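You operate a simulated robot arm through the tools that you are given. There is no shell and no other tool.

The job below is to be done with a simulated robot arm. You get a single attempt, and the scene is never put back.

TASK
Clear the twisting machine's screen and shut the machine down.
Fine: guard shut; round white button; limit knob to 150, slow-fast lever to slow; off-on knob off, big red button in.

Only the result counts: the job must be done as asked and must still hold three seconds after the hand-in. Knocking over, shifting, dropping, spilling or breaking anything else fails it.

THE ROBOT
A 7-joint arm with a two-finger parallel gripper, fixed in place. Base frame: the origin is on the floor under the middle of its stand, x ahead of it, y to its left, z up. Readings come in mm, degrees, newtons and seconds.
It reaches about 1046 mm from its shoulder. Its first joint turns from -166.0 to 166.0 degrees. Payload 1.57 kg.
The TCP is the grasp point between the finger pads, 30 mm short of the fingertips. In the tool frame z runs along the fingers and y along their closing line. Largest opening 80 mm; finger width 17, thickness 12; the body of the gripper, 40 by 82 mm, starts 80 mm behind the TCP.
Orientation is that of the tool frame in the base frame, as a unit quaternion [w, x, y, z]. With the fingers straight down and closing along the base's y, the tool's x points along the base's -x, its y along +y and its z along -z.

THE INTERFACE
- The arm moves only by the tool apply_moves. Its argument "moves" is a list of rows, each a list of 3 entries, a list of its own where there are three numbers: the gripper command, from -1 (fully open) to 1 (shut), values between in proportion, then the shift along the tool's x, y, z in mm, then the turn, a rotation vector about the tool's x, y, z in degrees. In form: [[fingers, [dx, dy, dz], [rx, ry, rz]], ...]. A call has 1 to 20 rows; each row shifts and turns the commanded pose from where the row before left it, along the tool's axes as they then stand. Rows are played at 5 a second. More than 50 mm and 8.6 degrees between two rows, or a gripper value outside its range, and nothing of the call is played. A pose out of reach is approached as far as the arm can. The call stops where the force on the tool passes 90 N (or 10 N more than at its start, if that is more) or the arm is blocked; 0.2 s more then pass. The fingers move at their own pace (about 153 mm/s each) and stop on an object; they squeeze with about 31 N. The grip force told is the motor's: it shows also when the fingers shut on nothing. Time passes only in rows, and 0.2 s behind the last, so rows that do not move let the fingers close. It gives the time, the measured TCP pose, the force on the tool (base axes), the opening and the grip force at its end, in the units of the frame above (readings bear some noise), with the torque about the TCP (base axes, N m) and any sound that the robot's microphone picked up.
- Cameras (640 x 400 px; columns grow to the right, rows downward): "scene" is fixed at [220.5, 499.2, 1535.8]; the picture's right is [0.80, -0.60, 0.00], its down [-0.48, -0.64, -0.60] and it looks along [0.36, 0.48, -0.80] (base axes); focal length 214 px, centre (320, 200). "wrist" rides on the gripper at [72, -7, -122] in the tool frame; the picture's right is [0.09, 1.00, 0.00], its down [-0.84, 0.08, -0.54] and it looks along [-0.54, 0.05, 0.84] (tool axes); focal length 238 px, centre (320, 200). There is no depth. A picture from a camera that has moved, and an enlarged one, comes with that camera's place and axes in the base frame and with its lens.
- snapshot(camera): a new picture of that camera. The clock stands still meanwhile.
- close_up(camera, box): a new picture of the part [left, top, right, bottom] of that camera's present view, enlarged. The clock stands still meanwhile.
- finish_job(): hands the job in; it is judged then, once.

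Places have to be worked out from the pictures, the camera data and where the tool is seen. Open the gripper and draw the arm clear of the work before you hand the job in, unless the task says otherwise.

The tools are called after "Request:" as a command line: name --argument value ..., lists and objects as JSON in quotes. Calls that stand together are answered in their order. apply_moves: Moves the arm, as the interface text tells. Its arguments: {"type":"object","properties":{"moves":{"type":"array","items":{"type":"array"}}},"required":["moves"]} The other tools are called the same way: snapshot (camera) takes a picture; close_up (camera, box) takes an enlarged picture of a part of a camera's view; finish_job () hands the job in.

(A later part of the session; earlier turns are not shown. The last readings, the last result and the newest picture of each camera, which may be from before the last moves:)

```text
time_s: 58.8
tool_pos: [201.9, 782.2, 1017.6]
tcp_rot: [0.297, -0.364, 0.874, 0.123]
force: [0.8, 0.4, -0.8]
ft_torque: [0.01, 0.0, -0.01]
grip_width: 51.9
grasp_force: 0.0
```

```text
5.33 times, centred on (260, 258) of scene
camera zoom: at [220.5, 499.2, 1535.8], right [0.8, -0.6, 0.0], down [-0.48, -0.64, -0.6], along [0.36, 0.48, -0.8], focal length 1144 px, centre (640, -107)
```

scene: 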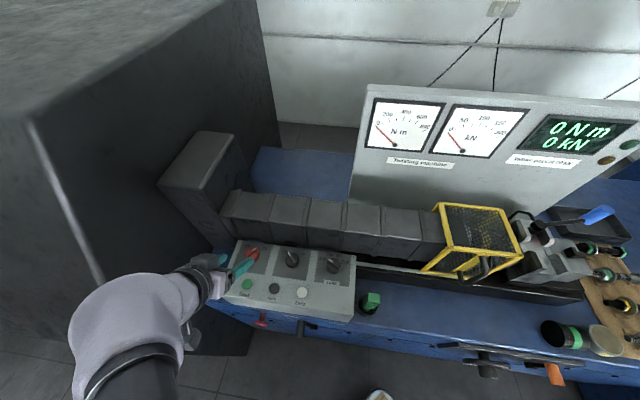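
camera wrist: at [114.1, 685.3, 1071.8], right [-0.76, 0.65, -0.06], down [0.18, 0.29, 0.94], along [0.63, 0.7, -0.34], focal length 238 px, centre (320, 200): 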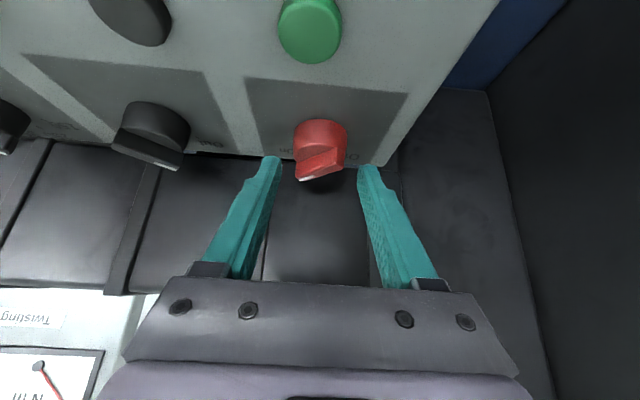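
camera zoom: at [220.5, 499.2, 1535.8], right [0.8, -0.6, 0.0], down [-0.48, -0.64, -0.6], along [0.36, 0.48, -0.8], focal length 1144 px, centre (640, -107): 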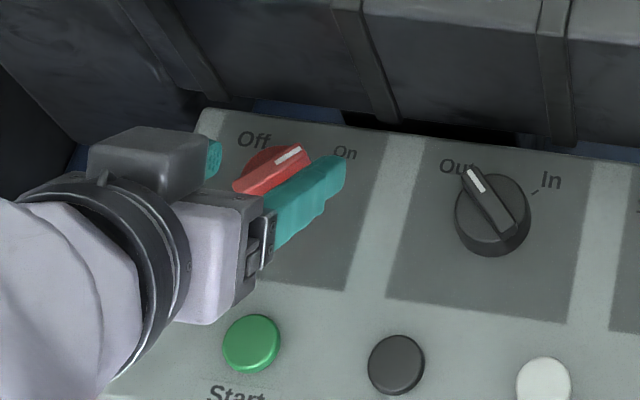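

The tips flank the bar at the right height. I close stepwise; squeezing should already turn the bar in line with the pads (towards Off).

Request:
apply_moves --moves '[[0, [0, 0, 0], [0, 0, 0]], [0.2, [0, 0, 0], [0, 0, 0]], [0.4, [0, 0, 0], [0, 0, 0]], [0.6, [0, 0, 0], [0, 0, 0]], [0.8, [0, 0, 0], [0, 0, 0]], [1, [0, 0, 0], [0, 0, 0]], [1, [0, 0, 0], [0, 0, 0]]]'

Request:
close_up --camera "wrist" --box '[240, 110, 400, 210]'

Request:
close_up --camera "scene" --box '[200, 220, 320, 295]'

```text
time_s: 60.4
tool_pos: [201.2, 782.2, 1017.4]
tcp_rot: [0.296, -0.364, 0.874, 0.123]
force: [9.6, -10.4, 1.5]
ft_torque: [-0.29, -0.33, -0.13]
grip_width: 34.9
grasp_force: 42.1
```

```text
4.00 times, centred on (320, 160) of wrist
camera zoom: at [115.0, 684.8, 1071.8], right [-0.76, 0.65, -0.06], down [0.18, 0.29, 0.94], along [0.63, 0.7, -0.34], focal length 953 px, centre (320, 360)
```

zoom: 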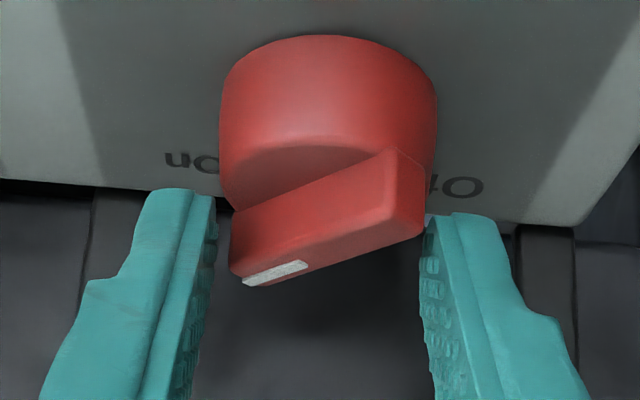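

```text
5.33 times, centred on (260, 258) of scene
camera zoom: at [220.5, 499.2, 1535.8], right [0.8, -0.6, 0.0], down [-0.48, -0.64, -0.6], along [0.36, 0.48, -0.8], focal length 1144 px, centre (640, -107)
```

zoom: 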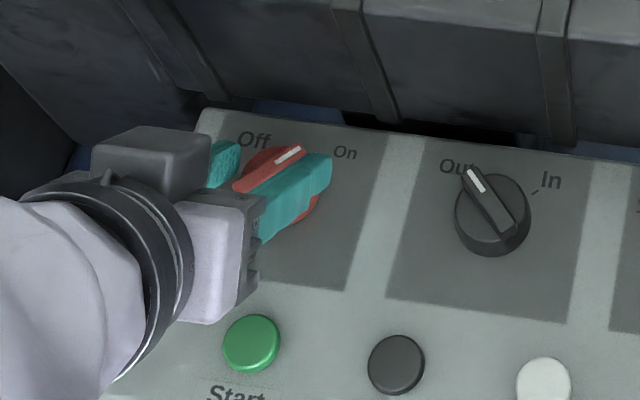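

The fingers stopped at 35 mm, apparently on the knob's round body rather than on the bar. I open, rise 6 mm, shift 1.5 mm towards the chuck side and close again on the bar only.

Request:
apply_moves --moves '[[0, [0, 0, 0], [0, 0, 0]], [-0.2, [-3.65, -1.5, -4.75], [0, 0, 0]], [-0.2, [0, 0, 0], [0, 0, 0]], [0.2, [0, 0, 0], [0, 0, 0]], [0.4, [0, 0, 0], [0, 0, 0]], [0.6, [0, 0, 0], [0, 0, 0]], [0.8, [0, 0, 0], [0, 0, 0]], [1, [0, 0, 0], [0, 0, 0]]]'

Request:
close_up --camera "wrist" --box '[240, 110, 400, 210]'

Request:
close_up --camera "scene" --box '[200, 220, 320, 295]'

```text
time_s: 62.2
tool_pos: [201.9, 782.2, 1027.6]
tcp_rot: [0.299, -0.363, 0.874, 0.125]
force: [1.6, -6.5, 22.9]
ft_torque: [0.02, -0.45, -0.08]
grip_width: 13.9
grasp_force: 30.4
```

```text
4.00 times, centred on (320, 160) of wrist
camera zoom: at [115.4, 684.1, 1081.3], right [-0.76, 0.65, -0.05], down [0.18, 0.29, 0.94], along [0.63, 0.7, -0.33], focal length 953 px, centre (320, 360)
```

zoom: 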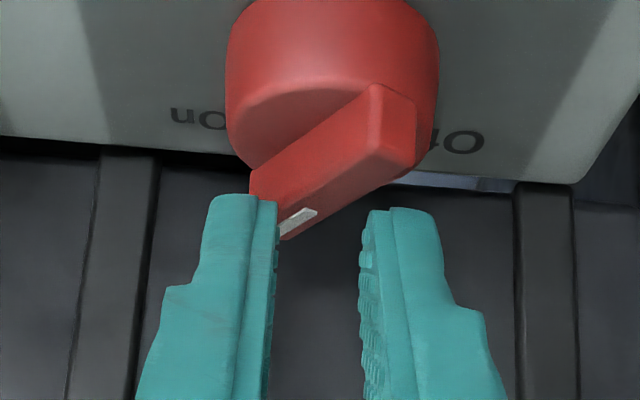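

```text
5.33 times, centred on (260, 258) of scene
camera zoom: at [220.5, 499.2, 1535.8], right [0.8, -0.6, 0.0], down [-0.48, -0.64, -0.6], along [0.36, 0.48, -0.8], focal length 1144 px, centre (640, -107)
```

zoom: 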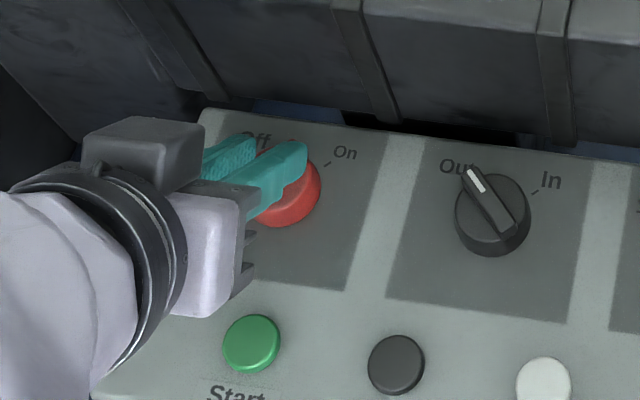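

The squeeze turned the knob a little (to ≈34°) but the tips rode up on the bar. I open, go back down 6 mm for the firmer hold and will then turn the tool about the knob's vertical axis.

Request:
apply_moves --moves '[[0.3, [0, 0, 0], [0, 0, 0]], [-0.2, [0, 0, 0], [0, 0, 0]], [-0.2, [3.65, 0, 4.75], [0, 0, 0]], [-0.2, [0, 0, 0], [0, 0, 0]]]'

Request:
close_up --camera "wrist" --box '[240, 110, 400, 210]'

Request:
close_up --camera "scene" --box '[200, 220, 320, 295]'

```text
time_s: 63.2
tool_pos: [202.7, 781.7, 1018.9]
tcp_rot: [0.297, -0.364, 0.874, 0.123]
force: [-1.0, -0.6, -0.6]
ft_torque: [-0.01, 0.02, 0.05]
grip_width: 48.1
grasp_force: 0.0
```

```text
4.00 times, centred on (320, 160) of wrist
camera zoom: at [115.2, 683.8, 1071.9], right [-0.76, 0.65, -0.06], down [0.18, 0.29, 0.94], along [0.63, 0.7, -0.34], focal length 953 px, centre (320, 360)
```

zoom: 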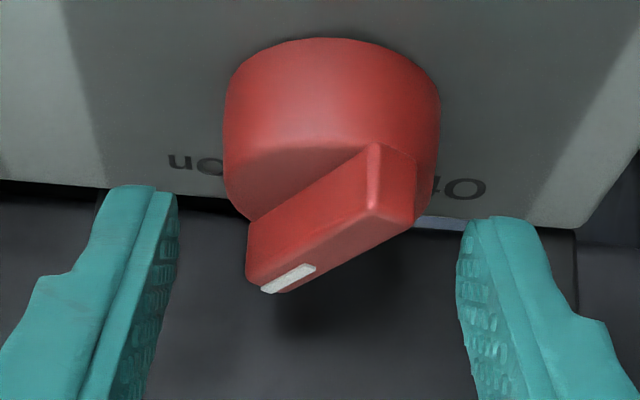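

```text
5.33 times, centred on (260, 258) of scene
camera zoom: at [220.5, 499.2, 1535.8], right [0.8, -0.6, 0.0], down [-0.48, -0.64, -0.6], along [0.36, 0.48, -0.8], focal length 1144 px, centre (640, -107)
```

zoom: 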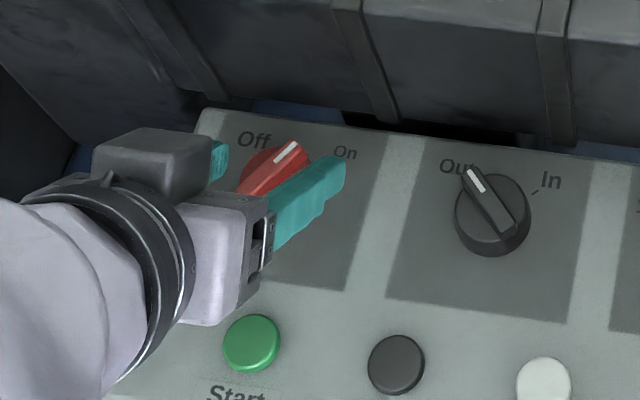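

The knob stays where it is turned. Now I push the bar's tip sideways with the chuck-side finger, moving the tool towards the cabinet in small steps, to turn the bar parallel to the pads.

Request:
apply_moves --moves '[[-0.2, [-0.9, 0, -1.2], [0, 0, 0]], [-0.2, [0, 4, 0], [0, 0, 0]], [-0.2, [0, 3, 0], [0, 0, 0]], [-0.2, [0, 3, 0], [0, 0, 0]], [-0.2, [0, 2, 0], [0, 0, 0]], [-0.2, [0, 2, 0], [0, 0, 0]], [-0.2, [0, 0, 0], [0, 0, 0]]]'

Request:
close_up --camera "wrist" --box '[240, 110, 400, 210]'

Request:
close_up --camera "scene" --box '[200, 220, 320, 295]'

```text
time_s: 64.8
tool_pos: [192.1, 790.7, 1021.2]
tcp_rot: [0.297, -0.363, 0.874, 0.123]
force: [0.8, -2.4, 2.7]
ft_torque: [-0.03, -0.12, -0.06]
grip_width: 50.6
grasp_force: 1.4
```

```text
4.00 times, centred on (320, 160) of wrist
camera zoom: at [105.3, 693.5, 1074.4], right [-0.76, 0.65, -0.06], down [0.18, 0.29, 0.94], along [0.63, 0.7, -0.34], focal length 953 px, centre (320, 360)
```

zoom: 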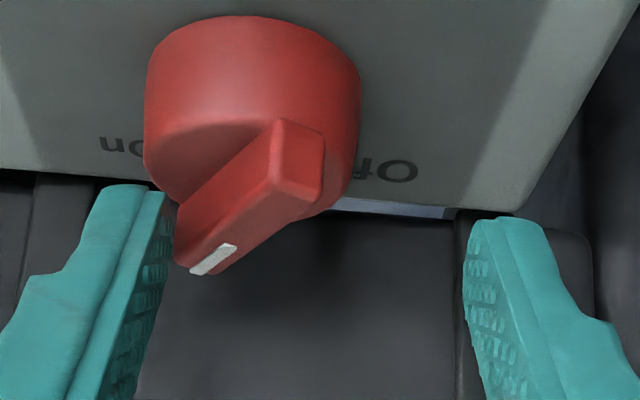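

```text
5.33 times, centred on (260, 258) of scene
camera zoom: at [220.5, 499.2, 1535.8], right [0.8, -0.6, 0.0], down [-0.48, -0.64, -0.6], along [0.36, 0.48, -0.8], focal length 1144 px, centre (640, -107)
```

zoom: 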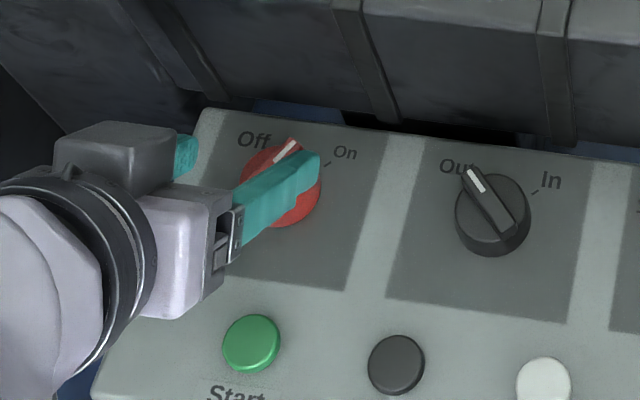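

It works: the bar turns with only a few newtons. I continue the push by another 9 mm.

Request:
apply_moves --moves '[[-0.2, [0, 2, 0], [0, 0, 0]], [-0.2, [0, 2, 0], [0, 0, 0]], [-0.2, [0, 2, 0], [0, 0, 0]], [-0.2, [0, 1.5, 0], [0, 0, 0]], [-0.2, [0, 1.5, 0], [0, 0, 0]], [-0.2, [0, 0, 0], [0, 0, 0]]]'

Request:
close_up --camera "wrist" --box '[240, 110, 400, 210]'

Request:
close_up --camera "scene" --box '[200, 220, 320, 295]'

```text
time_s: 66.2
tool_pos: [187.0, 797.4, 1019.3]
tcp_rot: [0.297, -0.364, 0.874, 0.124]
force: [3.5, -6.0, 0.5]
ft_torque: [-0.11, -0.1, -0.19]
grip_width: 53.6
grasp_force: 3.3
```

```text
4.00 times, centred on (320, 160) of wrist
camera zoom: at [99.2, 699.6, 1073.6], right [-0.76, 0.65, -0.06], down [0.18, 0.29, 0.94], along [0.63, 0.7, -0.34], focal length 953 px, centre (320, 360)
```

zoom: 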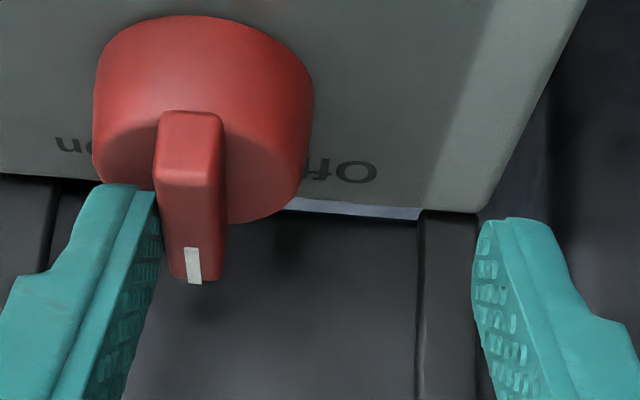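

```text
5.33 times, centred on (260, 258) of scene
camera zoom: at [220.5, 499.2, 1535.8], right [0.8, -0.6, 0.0], down [-0.48, -0.64, -0.6], along [0.36, 0.48, -0.8], focal length 1144 px, centre (640, -107)
```

zoom: 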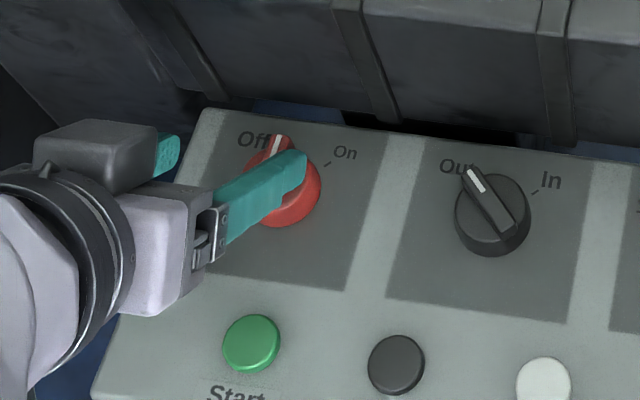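

The bar is now parallel to the pads. I recentre over it (21.6 mm back) and close on it.

Request:
apply_moves --moves '[[-0.2, [0, -10.8, 0], [0, 0, 0]], [-0.2, [0, -10.8, 0], [0, 0, 0]], [-0.2, [0, 0, 0], [0, 0, 0]], [0.2, [0, 0, 0], [0, 0, 0]], [0.5, [0, 0, 0], [0, 0, 0]], [1, [0, 0, 0], [0, 0, 0]], [1, [0, 0, 0], [0, 0, 0]]]'

Request:
close_up --camera "wrist" --box '[240, 110, 400, 210]'

Request:
close_up --camera "scene" --box '[200, 220, 320, 295]'

```text
time_s: 67.8
tool_pos: [200.6, 782.1, 1020.8]
tcp_rot: [0.297, -0.363, 0.875, 0.123]
force: [2.6, -7.7, 1.7]
ft_torque: [-0.29, 0.08, -0.1]
grip_width: 9.7
grasp_force: 27.9
```

```text
4.00 times, centred on (320, 160) of wrist
camera zoom: at [114.6, 684.3, 1073.9], right [-0.76, 0.65, -0.06], down [0.18, 0.29, 0.94], along [0.63, 0.7, -0.34], focal length 953 px, centre (320, 360)
```

zoom: 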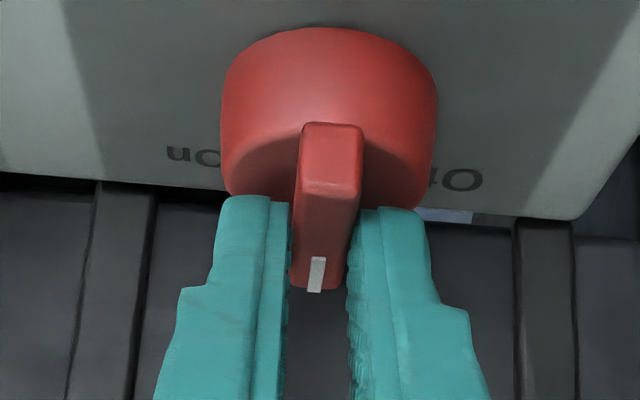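

```text
5.33 times, centred on (260, 258) of scene
camera zoom: at [220.5, 499.2, 1535.8], right [0.8, -0.6, 0.0], down [-0.48, -0.64, -0.6], along [0.36, 0.48, -0.8], focal length 1144 px, centre (640, -107)
```

zoom: 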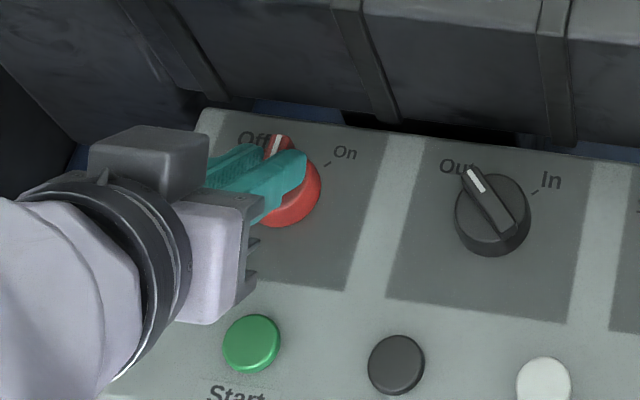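

A firm hold across the bar (9.7 mm). I turn it counter-clockwise about the vertical knob axis in 7.5° rows, moving the TCP along its small arc.

Request:
apply_moves --moves '[[1, [0, -1.45, 0], [-4.56, 0, -5.94]], [1, [0, -1.45, 0], [-4.56, 0, -5.94]], [1, [0, -1.45, 0], [-4.56, 0, -5.94]], [1, [0, 0, 0], [0, 0, 0]]]'

Request:
close_up --camera "wrist" --box '[240, 110, 400, 210]'

Request:
close_up --camera "scene" --box '[200, 220, 320, 295]'

```text
time_s: 68.8
tool_pos: [205.2, 779.2, 1020.3]
tcp_rot: [0.268, -0.526, 0.787, 0.179]
force: [10.7, -14.0, 1.9]
ft_torque: [-0.36, -0.23, -0.2]
grip_width: 9.8
grasp_force: 27.8
```

```text
4.00 times, centred on (320, 160) of wrist
camera zoom: at [162.7, 655.3, 1073.8], right [-0.95, 0.31, -0.06], down [0.06, 0.34, 0.94], along [0.31, 0.89, -0.34], focal length 953 px, centre (320, 360)
```

zoom: 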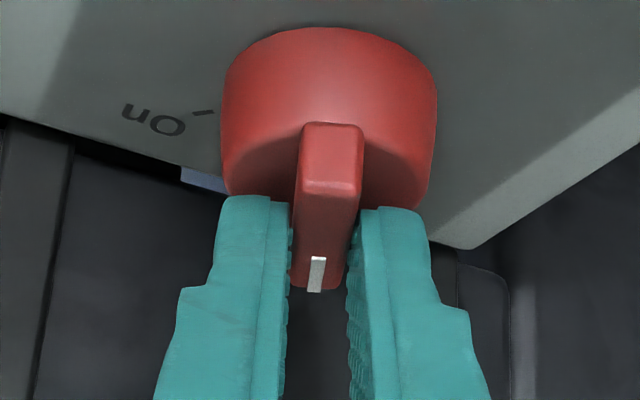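

```text
5.33 times, centred on (260, 258) of scene
camera zoom: at [220.5, 499.2, 1535.8], right [0.8, -0.6, 0.0], down [-0.48, -0.64, -0.6], along [0.36, 0.48, -0.8], focal length 1144 px, centre (640, -107)
```

zoom: 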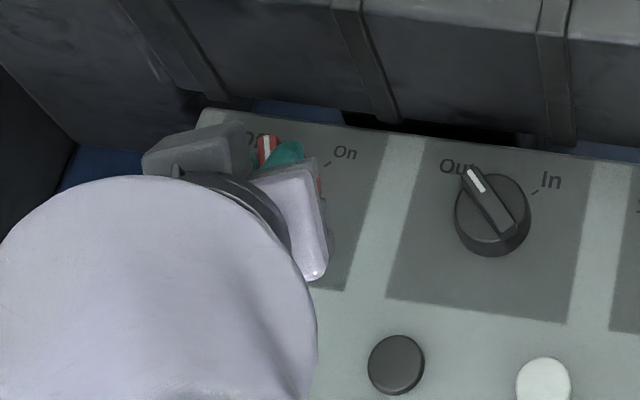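

The knob follows (22.5° past centre). I continue with two more rows and look again.

Request:
apply_moves --moves '[[1, [0, -1.45, 0], [-4.56, 0, -5.94]], [1, [0, -1.45, 0], [-4.56, 0, -5.94]], [1, [0, 0, 0], [0, 0, 0]]]'

Request:
close_up --camera "wrist" --box '[240, 110, 400, 210]'

Request:
close_up --camera "scene" --box '[200, 220, 320, 295]'

```text
time_s: 69.6
tool_pos: [208.1, 777.7, 1019.7]
tcp_rot: [0.242, -0.624, 0.712, 0.212]
force: [16.4, -12.3, 0.4]
ft_torque: [-0.71, -0.35, -0.25]
grip_width: 9.8
grasp_force: 27.9
```

```text
4.00 times, centred on (320, 160) of wrist
camera zoom: at [199.4, 647.4, 1074.0], right [-1.0, 0.06, -0.06], down [-0.03, 0.34, 0.94], along [0.07, 0.94, -0.34], focal length 953 px, centre (320, 360)
```

zoom: 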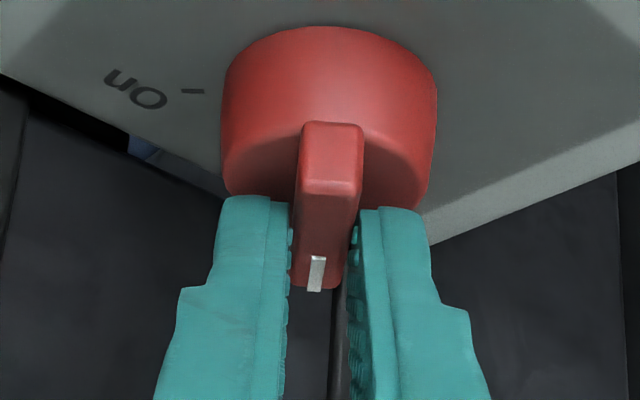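

```text
5.33 times, centred on (260, 258) of scene
camera zoom: at [220.5, 499.2, 1535.8], right [0.8, -0.6, 0.0], down [-0.48, -0.64, -0.6], along [0.36, 0.48, -0.8], focal length 1144 px, centre (640, -107)
```

zoom: 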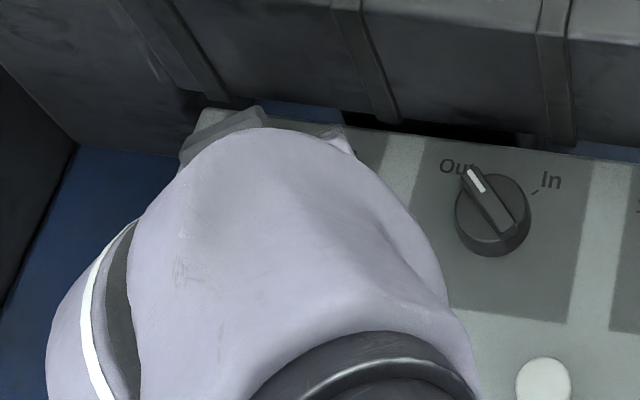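

Now about −37.5°. I add another 6° towards Off and watch whether a stop is felt.

Request:
apply_moves --moves '[[1, [0, -0.6, 0], [-1.83, 0, -2.37]], [1, [0, -0.6, 0], [-1.83, 0, -2.37]], [1, [0, 0, 0], [0, 0, 0]]]'

Request:
close_up --camera "wrist" --box '[240, 110, 400, 210]'

```text
time_s: 70.4
tool_pos: [209.9, 778.8, 1019.6]
tcp_rot: [0.23, -0.661, 0.678, 0.224]
force: [23.9, -14.9, 2.0]
ft_torque: [-0.82, -0.58, -0.32]
grip_width: 9.9
grasp_force: 28.1
```

```text
4.00 times, centred on (320, 160) of wrist
camera zoom: at [214.3, 647.0, 1073.9], right [-1.0, -0.05, -0.06], down [-0.07, 0.34, 0.94], along [-0.03, 0.94, -0.34], focal length 953 px, centre (320, 360)
```

zoom: 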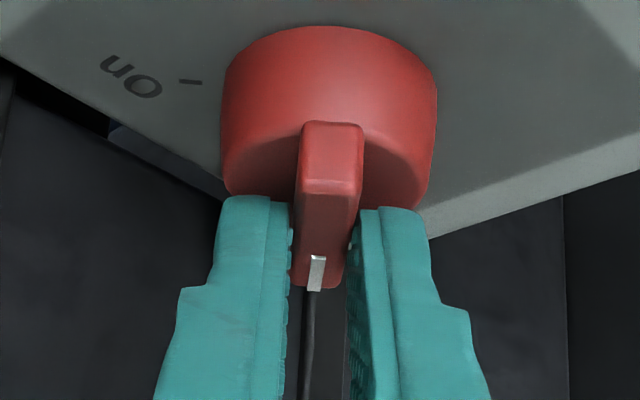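

The tool yaw says the pointer is at −43.5°, about the Off mark. I open, back out along the finger axis and check the pointer.

Request:
apply_moves --moves '[[0.5, [0, 0, 0], [0, 0, 0]], [0, [0, 0, 0], [0, 0, 0]], [0, [0, 0, -20], [0, 0, 0]], [0, [0, 0, -40], [0, 0, 0]], [0, [0, 0, -40], [0, 0, 0]], [0, [0, 0, 0], [0, 0, 0]]]'

Request:
close_up --camera "wrist" --box '[240, 60, 400, 160]'

Request:
snapshot --camera "scene"

Request:
snapshot --camera "wrist"

```text
time_s: 71.8
tool_pos: [205.8, 718.2, 1098.7]
tcp_rot: [0.23, -0.661, 0.678, 0.224]
force: [0.7, -0.1, -0.2]
ft_torque: [0.01, 0.03, -0.04]
grip_width: 40.2
grasp_force: 0.1
```

```text
4.00 times, centred on (320, 110) of wrist
camera zoom: at [210.9, 586.2, 1152.7], right [-1.0, -0.05, -0.06], down [-0.07, 0.34, 0.94], along [-0.03, 0.94, -0.34], focal length 953 px, centre (320, 560)
```

zoom: 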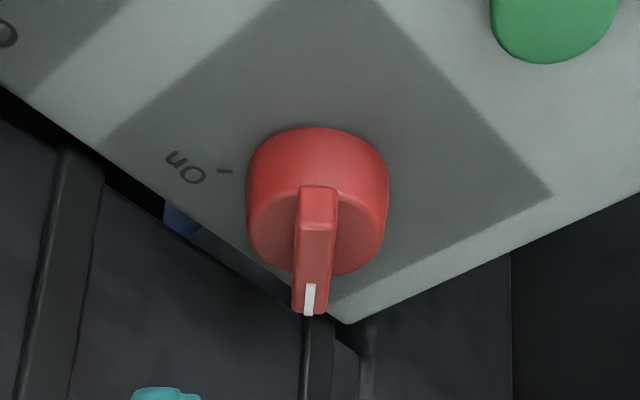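

```text
taken
```

scene: 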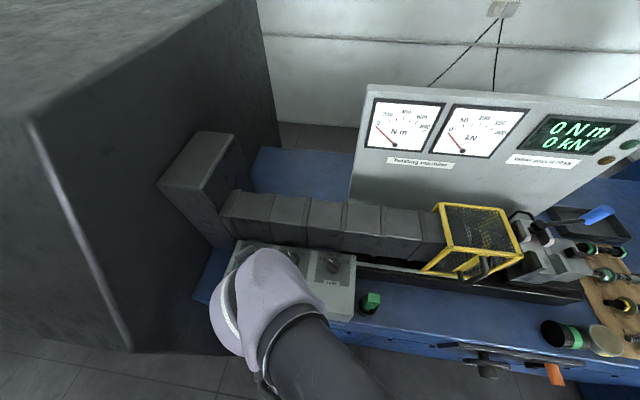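

```text
taken
camera wrist: at [210.9, 586.2, 1152.7], right [-1.0, -0.05, -0.06], down [-0.07, 0.34, 0.94], along [-0.03, 0.94, -0.34], focal length 238 px, centre (320, 200)
```

wrist: 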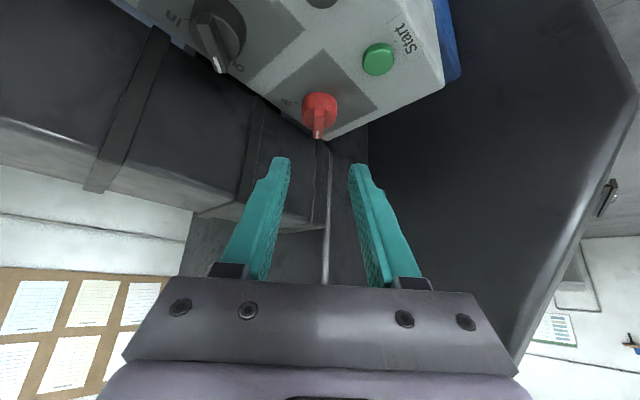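

After release the mark points at −44°, mirror of the +43° On position (same as the neighbour knob's "Out"), so the knob is at Off. Next is the red mushroom button: I turn the tool back in line, pull away from the panel, tilt to 60° and lower in front of the bench with closed fingers.

Request:
apply_moves --moves '[[0, [0, 0, 0], [4.41, 0, 5.75]], [0, [0, 0, 0], [4.41, 0, 5.75]], [0, [0, 0, 0], [4.41, 0, 5.75]], [0, [0, 0, 0], [4.41, 0, 5.75]], [0, [0, 0, 0], [4.41, 0, 5.75]], [0, [0, 0, 0], [4.41, 0, 5.75]], [0, [34.4, 6.9, -26.4], [0, 0, 0]], [0, [34.4, 6.9, -26.4], [0, 0, 0]], [0, [34.4, 6.9, -26.4], [0, 0, 0]], [0, [34.4, 6.9, -26.4], [0, 0, 0]], [0, [0, 0, 0], [0, 0, 0]]]'

Request:
close_up --camera "scene" --box '[200, 220, 360, 320]'

Request:
snapshot --camera "wrist"

Request:
snapshot --camera "scene"

```text
time_s: 74.4
tool_pos: [134.3, 626.5, 1100.5]
tcp_rot: [0.305, -0.321, 0.89, 0.109]
force: [-0.3, 0.8, 0.2]
ft_torque: [-0.01, -0.04, -0.01]
grip_width: 39.9
grasp_force: 0.0
stopped in row 11: the arm was blocked; the commanded pose is now the measured one
```

```text
4.00 times, centred on (280, 270) of scene
camera zoom: at [220.5, 499.2, 1535.8], right [0.8, -0.6, 0.0], down [-0.48, -0.64, -0.6], along [0.36, 0.48, -0.8], focal length 858 px, centre (480, -80)
```

zoom: 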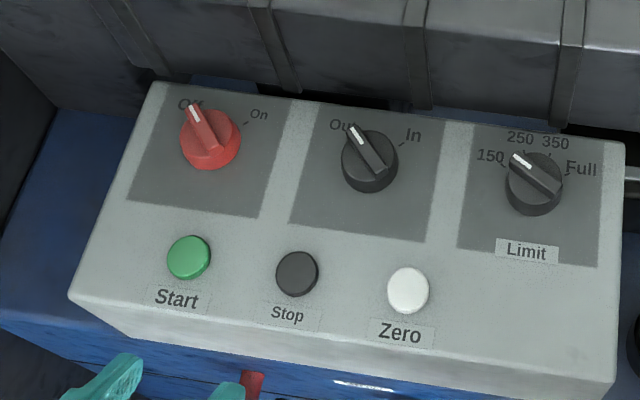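

```text
taken
camera wrist: at [37.4, 537.5, 1153.8], right [-0.69, 0.72, -0.06], down [0.2, 0.27, 0.94], along [0.69, 0.64, -0.33], focal length 238 px, centre (320, 200)
```

wrist: 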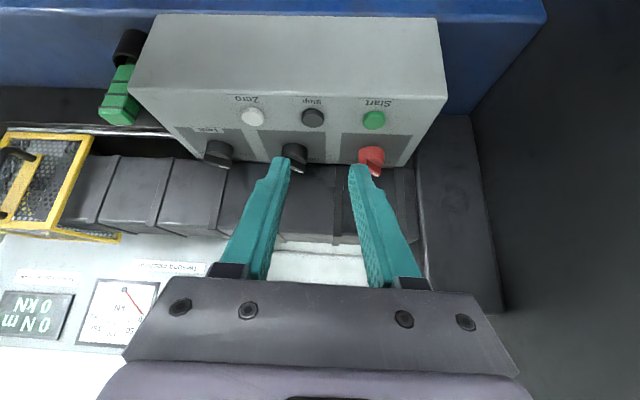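

```text
taken
```

scene: 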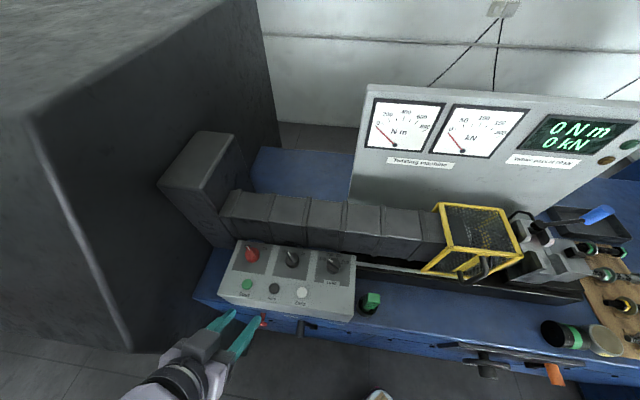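

The move stopped as "blocked" at [134, 626, 1100] with no tool force. The panel view shows the red knob clearly at Off; I look at where the arm's links are.

Request:
close_up --camera "scene" --box '[60, 280, 320, 400]'

Request:
close_up --camera "scene" --box '[230, 230, 290, 270]'

```text
2.46 times, centred on (190, 340) of scene
camera zoom: at [220.5, 499.2, 1535.8], right [0.8, -0.6, 0.0], down [-0.48, -0.64, -0.6], along [0.36, 0.48, -0.8], focal length 528 px, centre (640, -145)
```

zoom: 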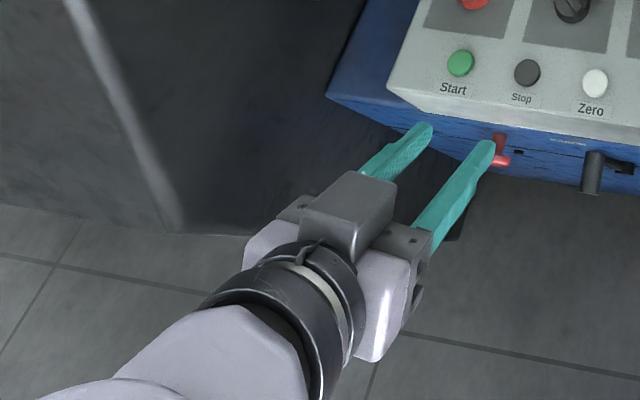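

```text
10.00 times, centred on (260, 250) of scene
camera zoom: at [220.5, 499.2, 1535.8], right [0.8, -0.6, 0.0], down [-0.48, -0.64, -0.6], along [0.36, 0.48, -0.8], focal length 2145 px, centre (920, -300)
```

zoom: 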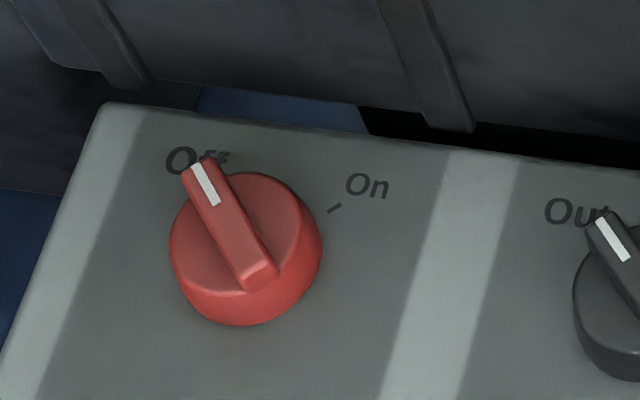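

The red knob matches "Off" just as its neighbour matches "Out". The arm seems blocked on the cabinet side, so I go back up and towards the chuck side where the arm moved freely before, and straighten the tool's yaw.

Request:
apply_moves --moves '[[0, [-18.3, 0, -23.7], [0, 0, 0]], [0, [-18.3, 0, -23.7], [0, 0, 0]], [0, [0, -40, 0], [-3.3, 0, -4.27]], [0, [0, -42, 0], [0, 0, 0]], [0, [0, 0, 0], [0, 0, 0]]]'

Request:
snapshot --camera "scene"

Request:
snapshot --camera "wrist"

```text
time_s: 75.6
tool_pos: [183.2, 563.2, 1160.4]
tcp_rot: [0.299, -0.365, 0.873, 0.124]
force: [-0.6, 0.4, -0.2]
ft_torque: [0.02, 0.01, -0.01]
grip_width: 39.5
grasp_force: 0.1
```

```text
taken
```

scene: 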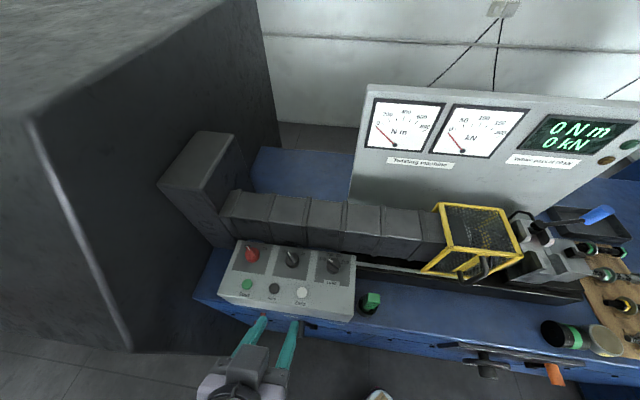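

```text
taken
camera wrist: at [96.9, 466.5, 1213.3], right [-0.76, 0.65, -0.06], down [0.17, 0.29, 0.94], along [0.63, 0.71, -0.33], focal length 238 px, centre (320, 200)
```

wrist: 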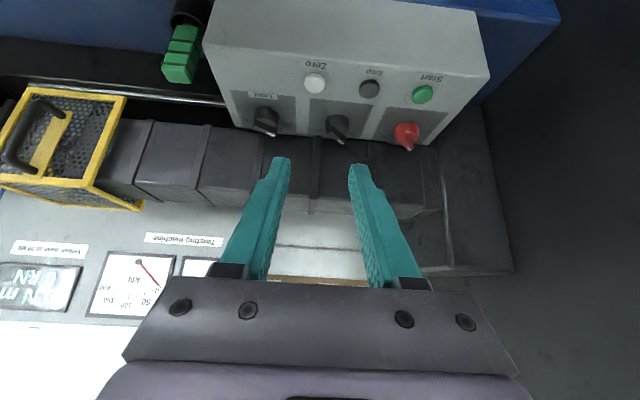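

Free again at [183, 563, 1160]. I repeat the earlier good path: tilt to 45°, lower in front of the bench at this place, fingers closing.

Request:
apply_moves --moves '[[0.5, [22.2, 0, -17], [0, 0, 0]], [1, [0, 0, 0], [0, -7.5, 0]], [1, [30.2, 0, 30.2], [0, 0, 0]], [1, [30.2, 0, 30.2], [0, 0, 0]], [1, [30.2, 0, 30.2], [0, 0, 0]], [1, [30.2, 0, 30.2], [0, 0, 0]], [1, [30.2, 0, 30.2], [0, 0, 0]], [1, [30.2, 0, 30.2], [0, 0, 0]], [1, [30.2, 0, 30.2], [0, 0, 0]], [1, [0, 0, 0], [0, 0, 0]]]'

Request:
snapshot --camera "wrist"

Request:
snapshot --camera "scene"

```text
time_s: 77.2
tool_pos: [253.2, 570.7, 1033.6]
tcp_rot: [0.343, -0.259, 0.884, 0.183]
force: [0.5, -0.4, -1.0]
ft_torque: [0.04, -0.03, 0.04]
grip_width: 0.0
grasp_force: 21.5
stopped in row 7: the arm was blocked; the commanded pose is now the measured one
```

```text
taken
camera wrist: at [149.9, 480.2, 1066.9], right [-0.64, 0.77, 0.08], down [0.21, 0.07, 0.98], along [0.74, 0.64, -0.2], focal length 238 px, centre (320, 200)
```

wrist: 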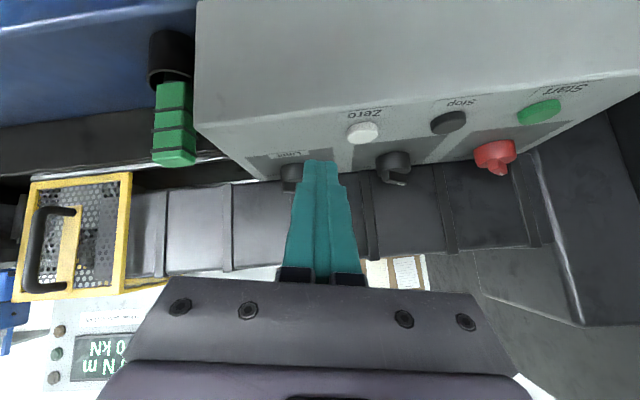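

```text
taken
```

scene: 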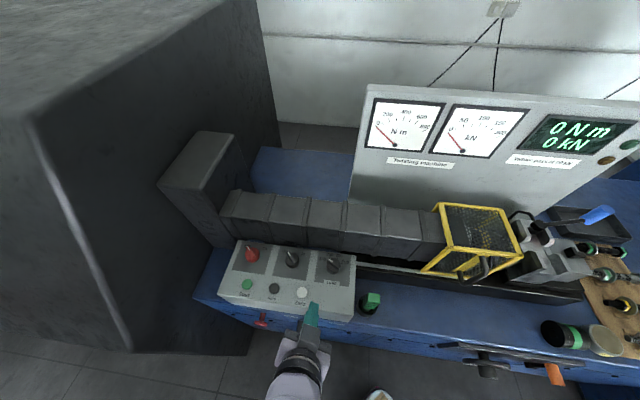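

Blocked again, so the elbow must be in a bad posture after the last turn. I rise, bring the tool upright and will go back by the limit-knob side, to restore the arm posture with which the front was reached before.

Request:
apply_moves --moves '[[1, [-30.2, 6.3, -30], [0, 0, 0]], [1, [-30.2, 6.3, -30], [0, 0, 0]], [1, [-30.2, 6.3, -30], [0, 0, 0]], [1, [0, 0, 0], [0.743, 7.6, -1.94]], [1, [0, 0, 0], [0.743, 7.6, -1.94]], [1, [0, 0, 0], [0.743, 7.6, -1.94]], [1, [0, 0, 0], [0.743, 7.6, -1.94]], [1, [0, 0, 0], [0.743, 7.6, -1.94]], [1, [0, 0, 0], [0.743, 7.6, -1.94]], [1, [0, 0, 0], [0, 0, 0]]]'

Request:
snapshot --camera "scene"

Request:
snapshot --camera "wrist"

```text
time_s: 79.4
tool_pos: [244.3, 571.1, 1156.1]
tcp_rot: [-0.001, -0.389, 0.921, -0.004]
force: [0.1, -0.4, -0.4]
ft_torque: [0.01, -0.01, 0.01]
grip_width: 0.1
grasp_force: 21.2
```

```text
taken
```

scene: 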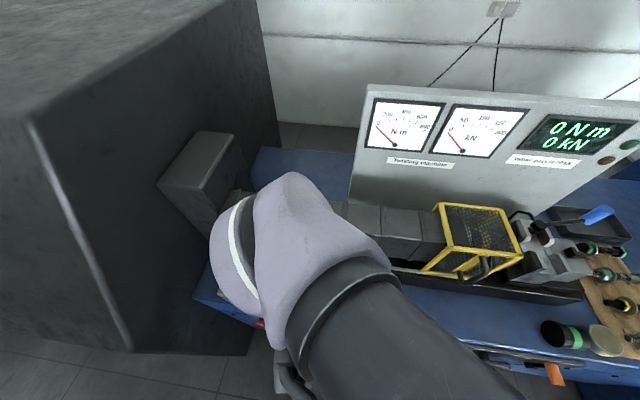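

```text
taken
camera wrist: at [199.3, 515.8, 1279.5], right [-0.78, 0.63, 0.0], down [0.53, 0.66, 0.54], along [0.34, 0.42, -0.84], focal length 238 px, centre (320, 200)
```

wrist: 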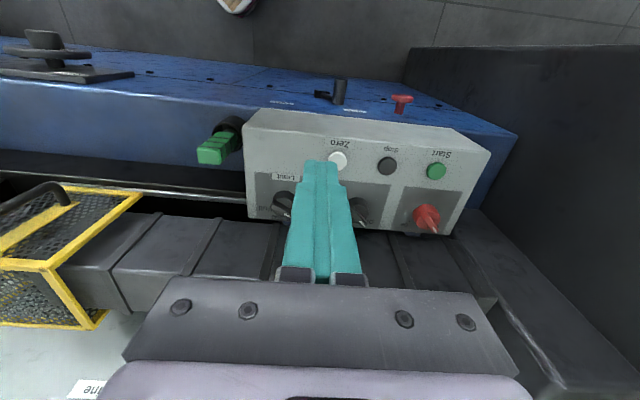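

The arm looks as it did in the early poses again. I repeat the earlier successful sequence: pull back to [190, 515, 1159] and tilt 45° there.

Request:
apply_moves --moves '[[1, [39, 0, 0], [0, 0, 0]], [1, [39, 0, 0], [0, 0, 0]], [1, [0, 0, 0], [0, -7.5, 0]], [1, [0, 0, 0], [0, -7.5, 0]], [1, [0, 0, 0], [0, -7.5, 0]], [1, [0, 0, 0], [0, -7.5, 0]], [1, [0, 0, 0], [0, -7.5, 0]], [1, [0, 0, 0], [0, -7.5, 0]], [1, [0, 0, 0], [0, 0, 0]]]'

Request:
snapshot --camera "scene"

Request:
snapshot --camera "wrist"

```text
time_s: 81.4
tool_pos: [188.9, 516.6, 1157.2]
tcp_rot: [0.352, -0.36, 0.851, 0.146]
force: [-0.4, 1.0, 0.7]
ft_torque: [-0.02, -0.03, 0.01]
grip_width: 0.2
grasp_force: 21.6
```

```text
taken
```

scene: 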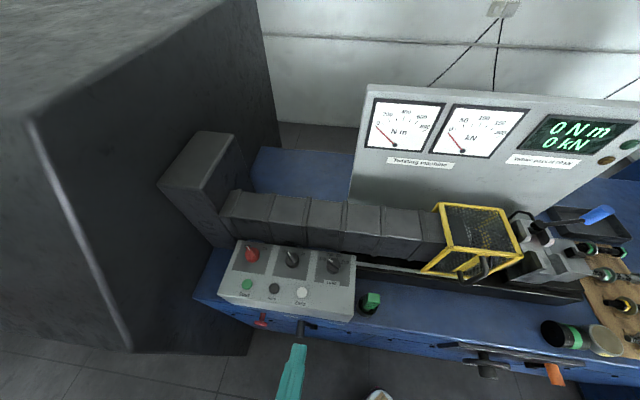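

```text
taken
camera wrist: at [99.6, 412.8, 1193.2], right [-0.76, 0.65, -0.07], down [0.09, 0.21, 0.97], along [0.65, 0.73, -0.22], focal length 238 px, centre (320, 200)
```

wrist: 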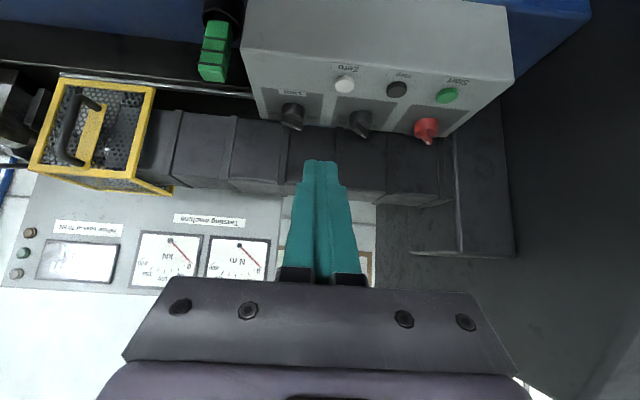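

No blockage this time. I lower in two stages, checking the pose.

Request:
apply_moves --moves '[[1, [30.2, 0, 30.2], [0, 0, 0]], [1, [30.2, 0, 30.2], [0, 0, 0]], [1, [30.2, 0, 30.2], [0, 0, 0]], [1, [0, 0, 0], [0, 0, 0]]]'

Request:
snapshot --camera "scene"

```text
time_s: 82.4
tool_pos: [189.4, 514.3, 1028.4]
tcp_rot: [0.352, -0.359, 0.852, 0.146]
force: [0.0, 0.0, 0.0]
ft_torque: [0.01, 0.02, -0.01]
grip_width: 0.0
grasp_force: 21.3
```

```text
taken
```

scene: 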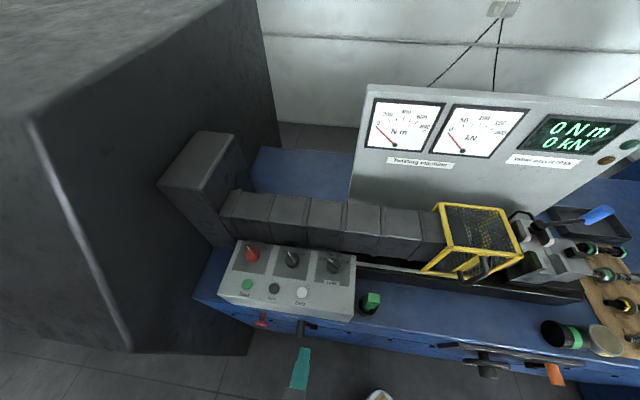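

The arm follows well. I lower the remaining way to about z 860.

Request:
apply_moves --moves '[[1, [30.2, 0, 30.2], [0, 0, 0]], [1, [30.2, 0, 30.2], [0, 0, 0]], [1, [30.2, 0, 30.2], [0, 0, 0]], [1, [29, 0, 29], [0, 0, 0]], [1, [0, 0, 0], [0, 0, 0]]]'

Request:
snapshot --camera "wrist"

Request:
snapshot --camera "scene"

```text
time_s: 83.6
tool_pos: [191.6, 513.6, 858.9]
tcp_rot: [0.352, -0.36, 0.852, 0.146]
force: [0.4, -0.2, 0.7]
ft_torque: [0.01, -0.03, 0.01]
grip_width: 0.0
grasp_force: 20.9
```

```text
taken
camera wrist: at [101.1, 411.0, 895.7], right [-0.76, 0.65, -0.07], down [0.09, 0.21, 0.97], along [0.65, 0.73, -0.22], focal length 238 px, centre (320, 200)
```

wrist: 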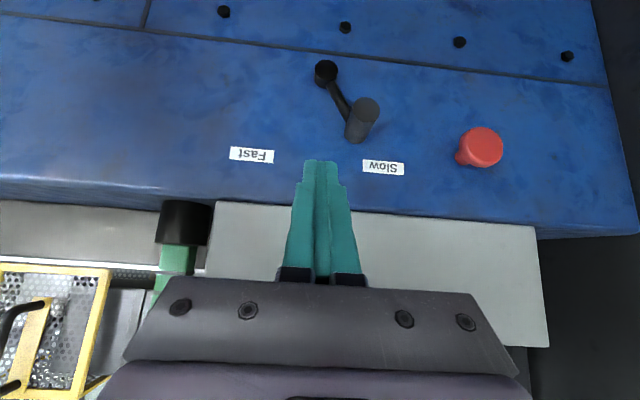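

```text
taken
```

scene: 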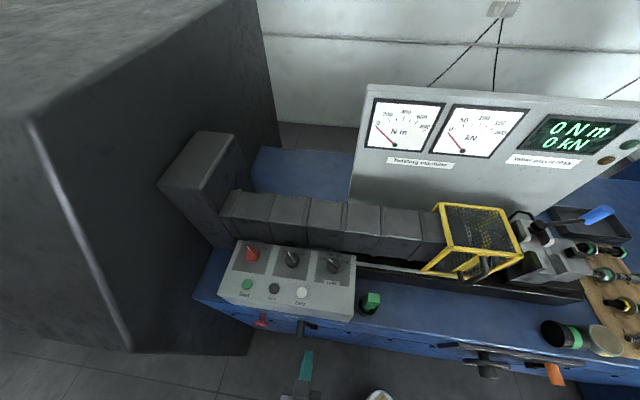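

The front view is regained: the lever stands at Slow, and the button head is confirmed at a≈−391, b≈572, z≈782. I shift sideways in front of the button and lower to its height.

Request:
apply_moves --moves '[[1, [0, 40.7, 0], [0, 0, 0]], [1, [0, 40.7, 0], [0, 0, 0]], [1, [0, 40.7, 0], [0, 0, 0]], [1, [0, 40.7, 0], [0, 0, 0]], [1, [21.9, 0, 21.9], [0, 0, 0]], [1, [21.9, 0, 21.9], [0, 0, 0]], [1, [0, 0, 0], [0, 0, 0]]]'

Request:
snapshot --camera "wrist"

Request:
snapshot --camera "scene"

```text
time_s: 85.2
tool_pos: [72.8, 627.6, 796.5]
tcp_rot: [0.352, -0.359, 0.852, 0.145]
force: [-0.8, -0.8, -0.2]
ft_torque: [-0.01, -0.02, 0.02]
grip_width: 0.0
grasp_force: 21.6
```

```text
taken
camera wrist: at [-16.8, 525.4, 833.0], right [-0.76, 0.65, -0.07], down [0.09, 0.21, 0.97], along [0.65, 0.73, -0.22], focal length 238 px, centre (320, 200)
```

wrist: 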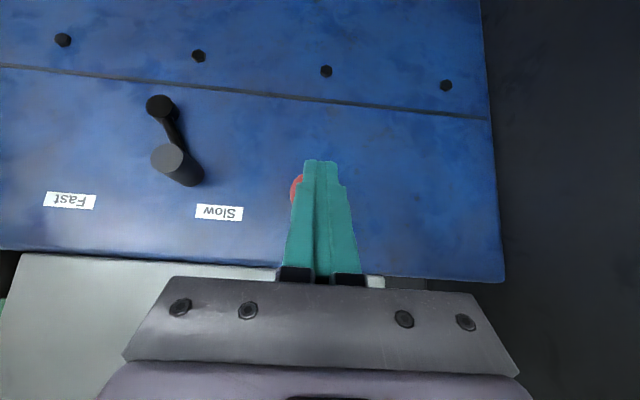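

```text
taken
```

scene: 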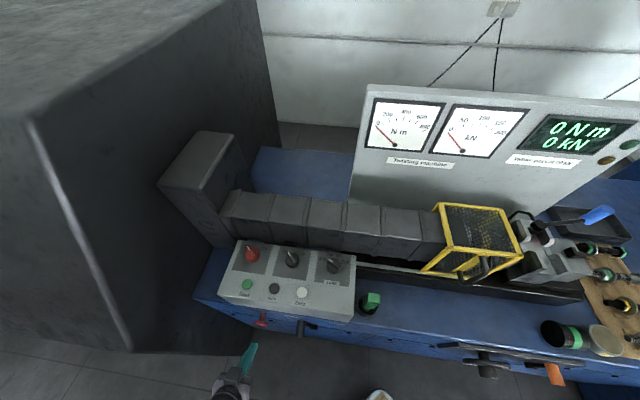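

The finger is lined up (the red head shows just behind it). I advance 40 mm towards the button and then push in small steps.

Request:
apply_moves --moves '[[1, [-14.2, -1.8, 14.2], [0, 0, 0]], [1, [-14.1, 0, 14.1], [0, 0, 0]], [1, [-2.8, 0, 2.8], [0, 0, 0]], [1, [-2.1, 0, 2.1], [0, 0, 0]], [1, [-2.1, 0, 2.1], [0, 0, 0]], [1, [-2.1, 0, 2.1], [0, 0, 0]], [1, [0, 0, 0], [0, 0, 0]]]'

Request:
snapshot --camera "wrist"

Request:
close_up --camera "scene" --box '[220, 290, 340, 365]'

```text
time_s: 86.8
tool_pos: [110.5, 662.8, 795.9]
tcp_rot: [0.352, -0.36, 0.852, 0.145]
force: [-8.5, -12.3, 2.6]
ft_torque: [-0.03, 0.16, -0.07]
grip_width: 0.0
grasp_force: 21.6
```

```text
taken
camera wrist: at [20.5, 560.1, 832.7], right [-0.76, 0.65, -0.07], down [0.09, 0.21, 0.97], along [0.65, 0.73, -0.22], focal length 238 px, centre (320, 200)
```

wrist: 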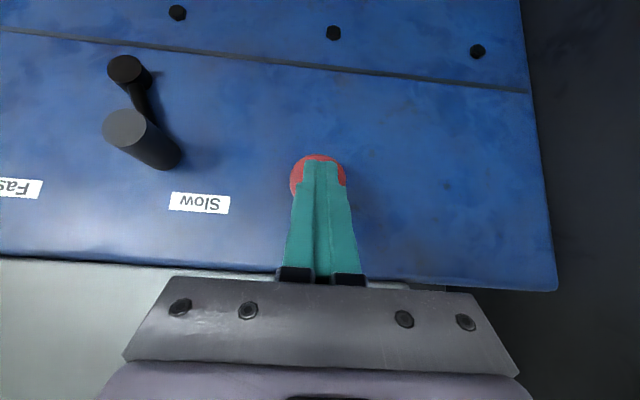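

```text
5.33 times, centred on (280, 328) of scene
camera zoom: at [220.5, 499.2, 1535.8], right [0.8, -0.6, 0.0], down [-0.48, -0.64, -0.6], along [0.36, 0.48, -0.8], focal length 1144 px, centre (533, -480)
```

zoom: 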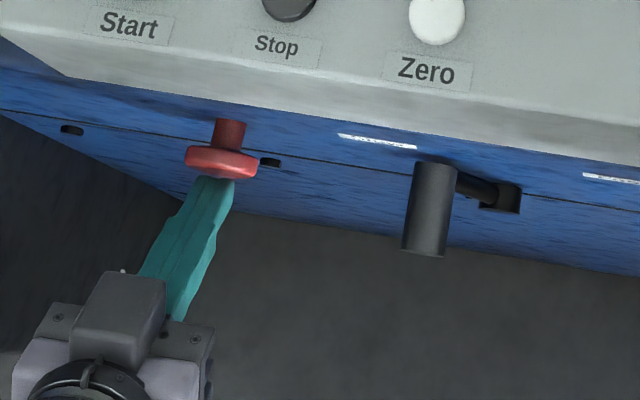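

Contact: 15 N against the head. I press on in 3 mm steps until it goes in.

Request:
apply_moves --moves '[[1, [-2.1, 0, 2.1], [0, 0, 0]], [1, [-2.1, 0, 2.1], [0, 0, 0]], [1, [-2.1, 0, 2.1], [0, 0, 0]], [1, [0, 0, 0], [0, 0, 0]]]'

Request:
close_up --camera "scene" --box '[220, 290, 340, 365]'

Request:
snapshot --camera "wrist"

```text
time_s: 87.8
tool_pos: [111.4, 665.9, 794.3]
tcp_rot: [0.349, -0.362, 0.852, 0.145]
force: [-37.4, -67.8, 15.5]
ft_torque: [-0.8, 0.25, -0.68]
grip_width: 0.0
grasp_force: 20.5
```

```text
5.33 times, centred on (280, 328) of scene
camera zoom: at [220.5, 499.2, 1535.8], right [0.8, -0.6, 0.0], down [-0.48, -0.64, -0.6], along [0.36, 0.48, -0.8], focal length 1144 px, centre (533, -480)
```

zoom: 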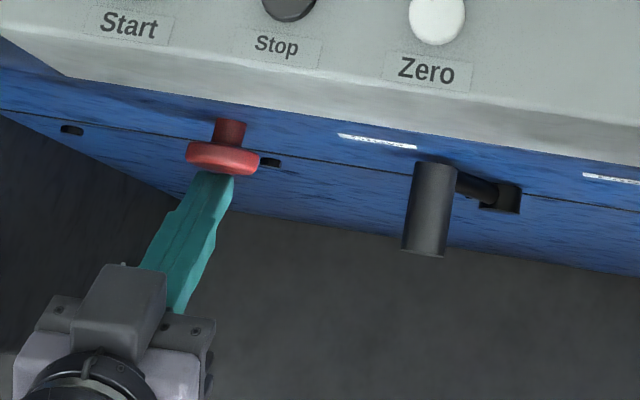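

```text
taken
camera wrist: at [21.9, 562.5, 832.3], right [-0.76, 0.65, -0.07], down [0.09, 0.21, 0.97], along [0.64, 0.73, -0.22], focal length 238 px, centre (320, 200)
```

wrist: 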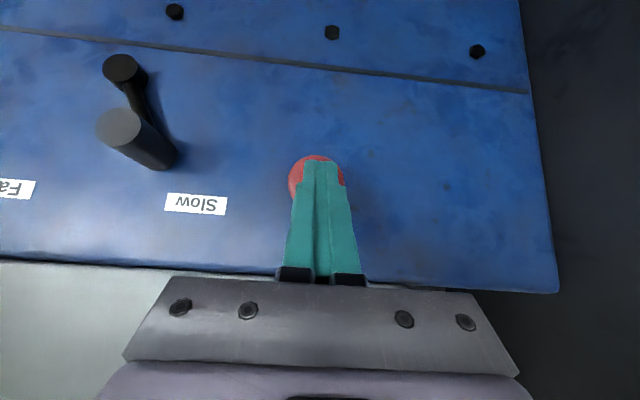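

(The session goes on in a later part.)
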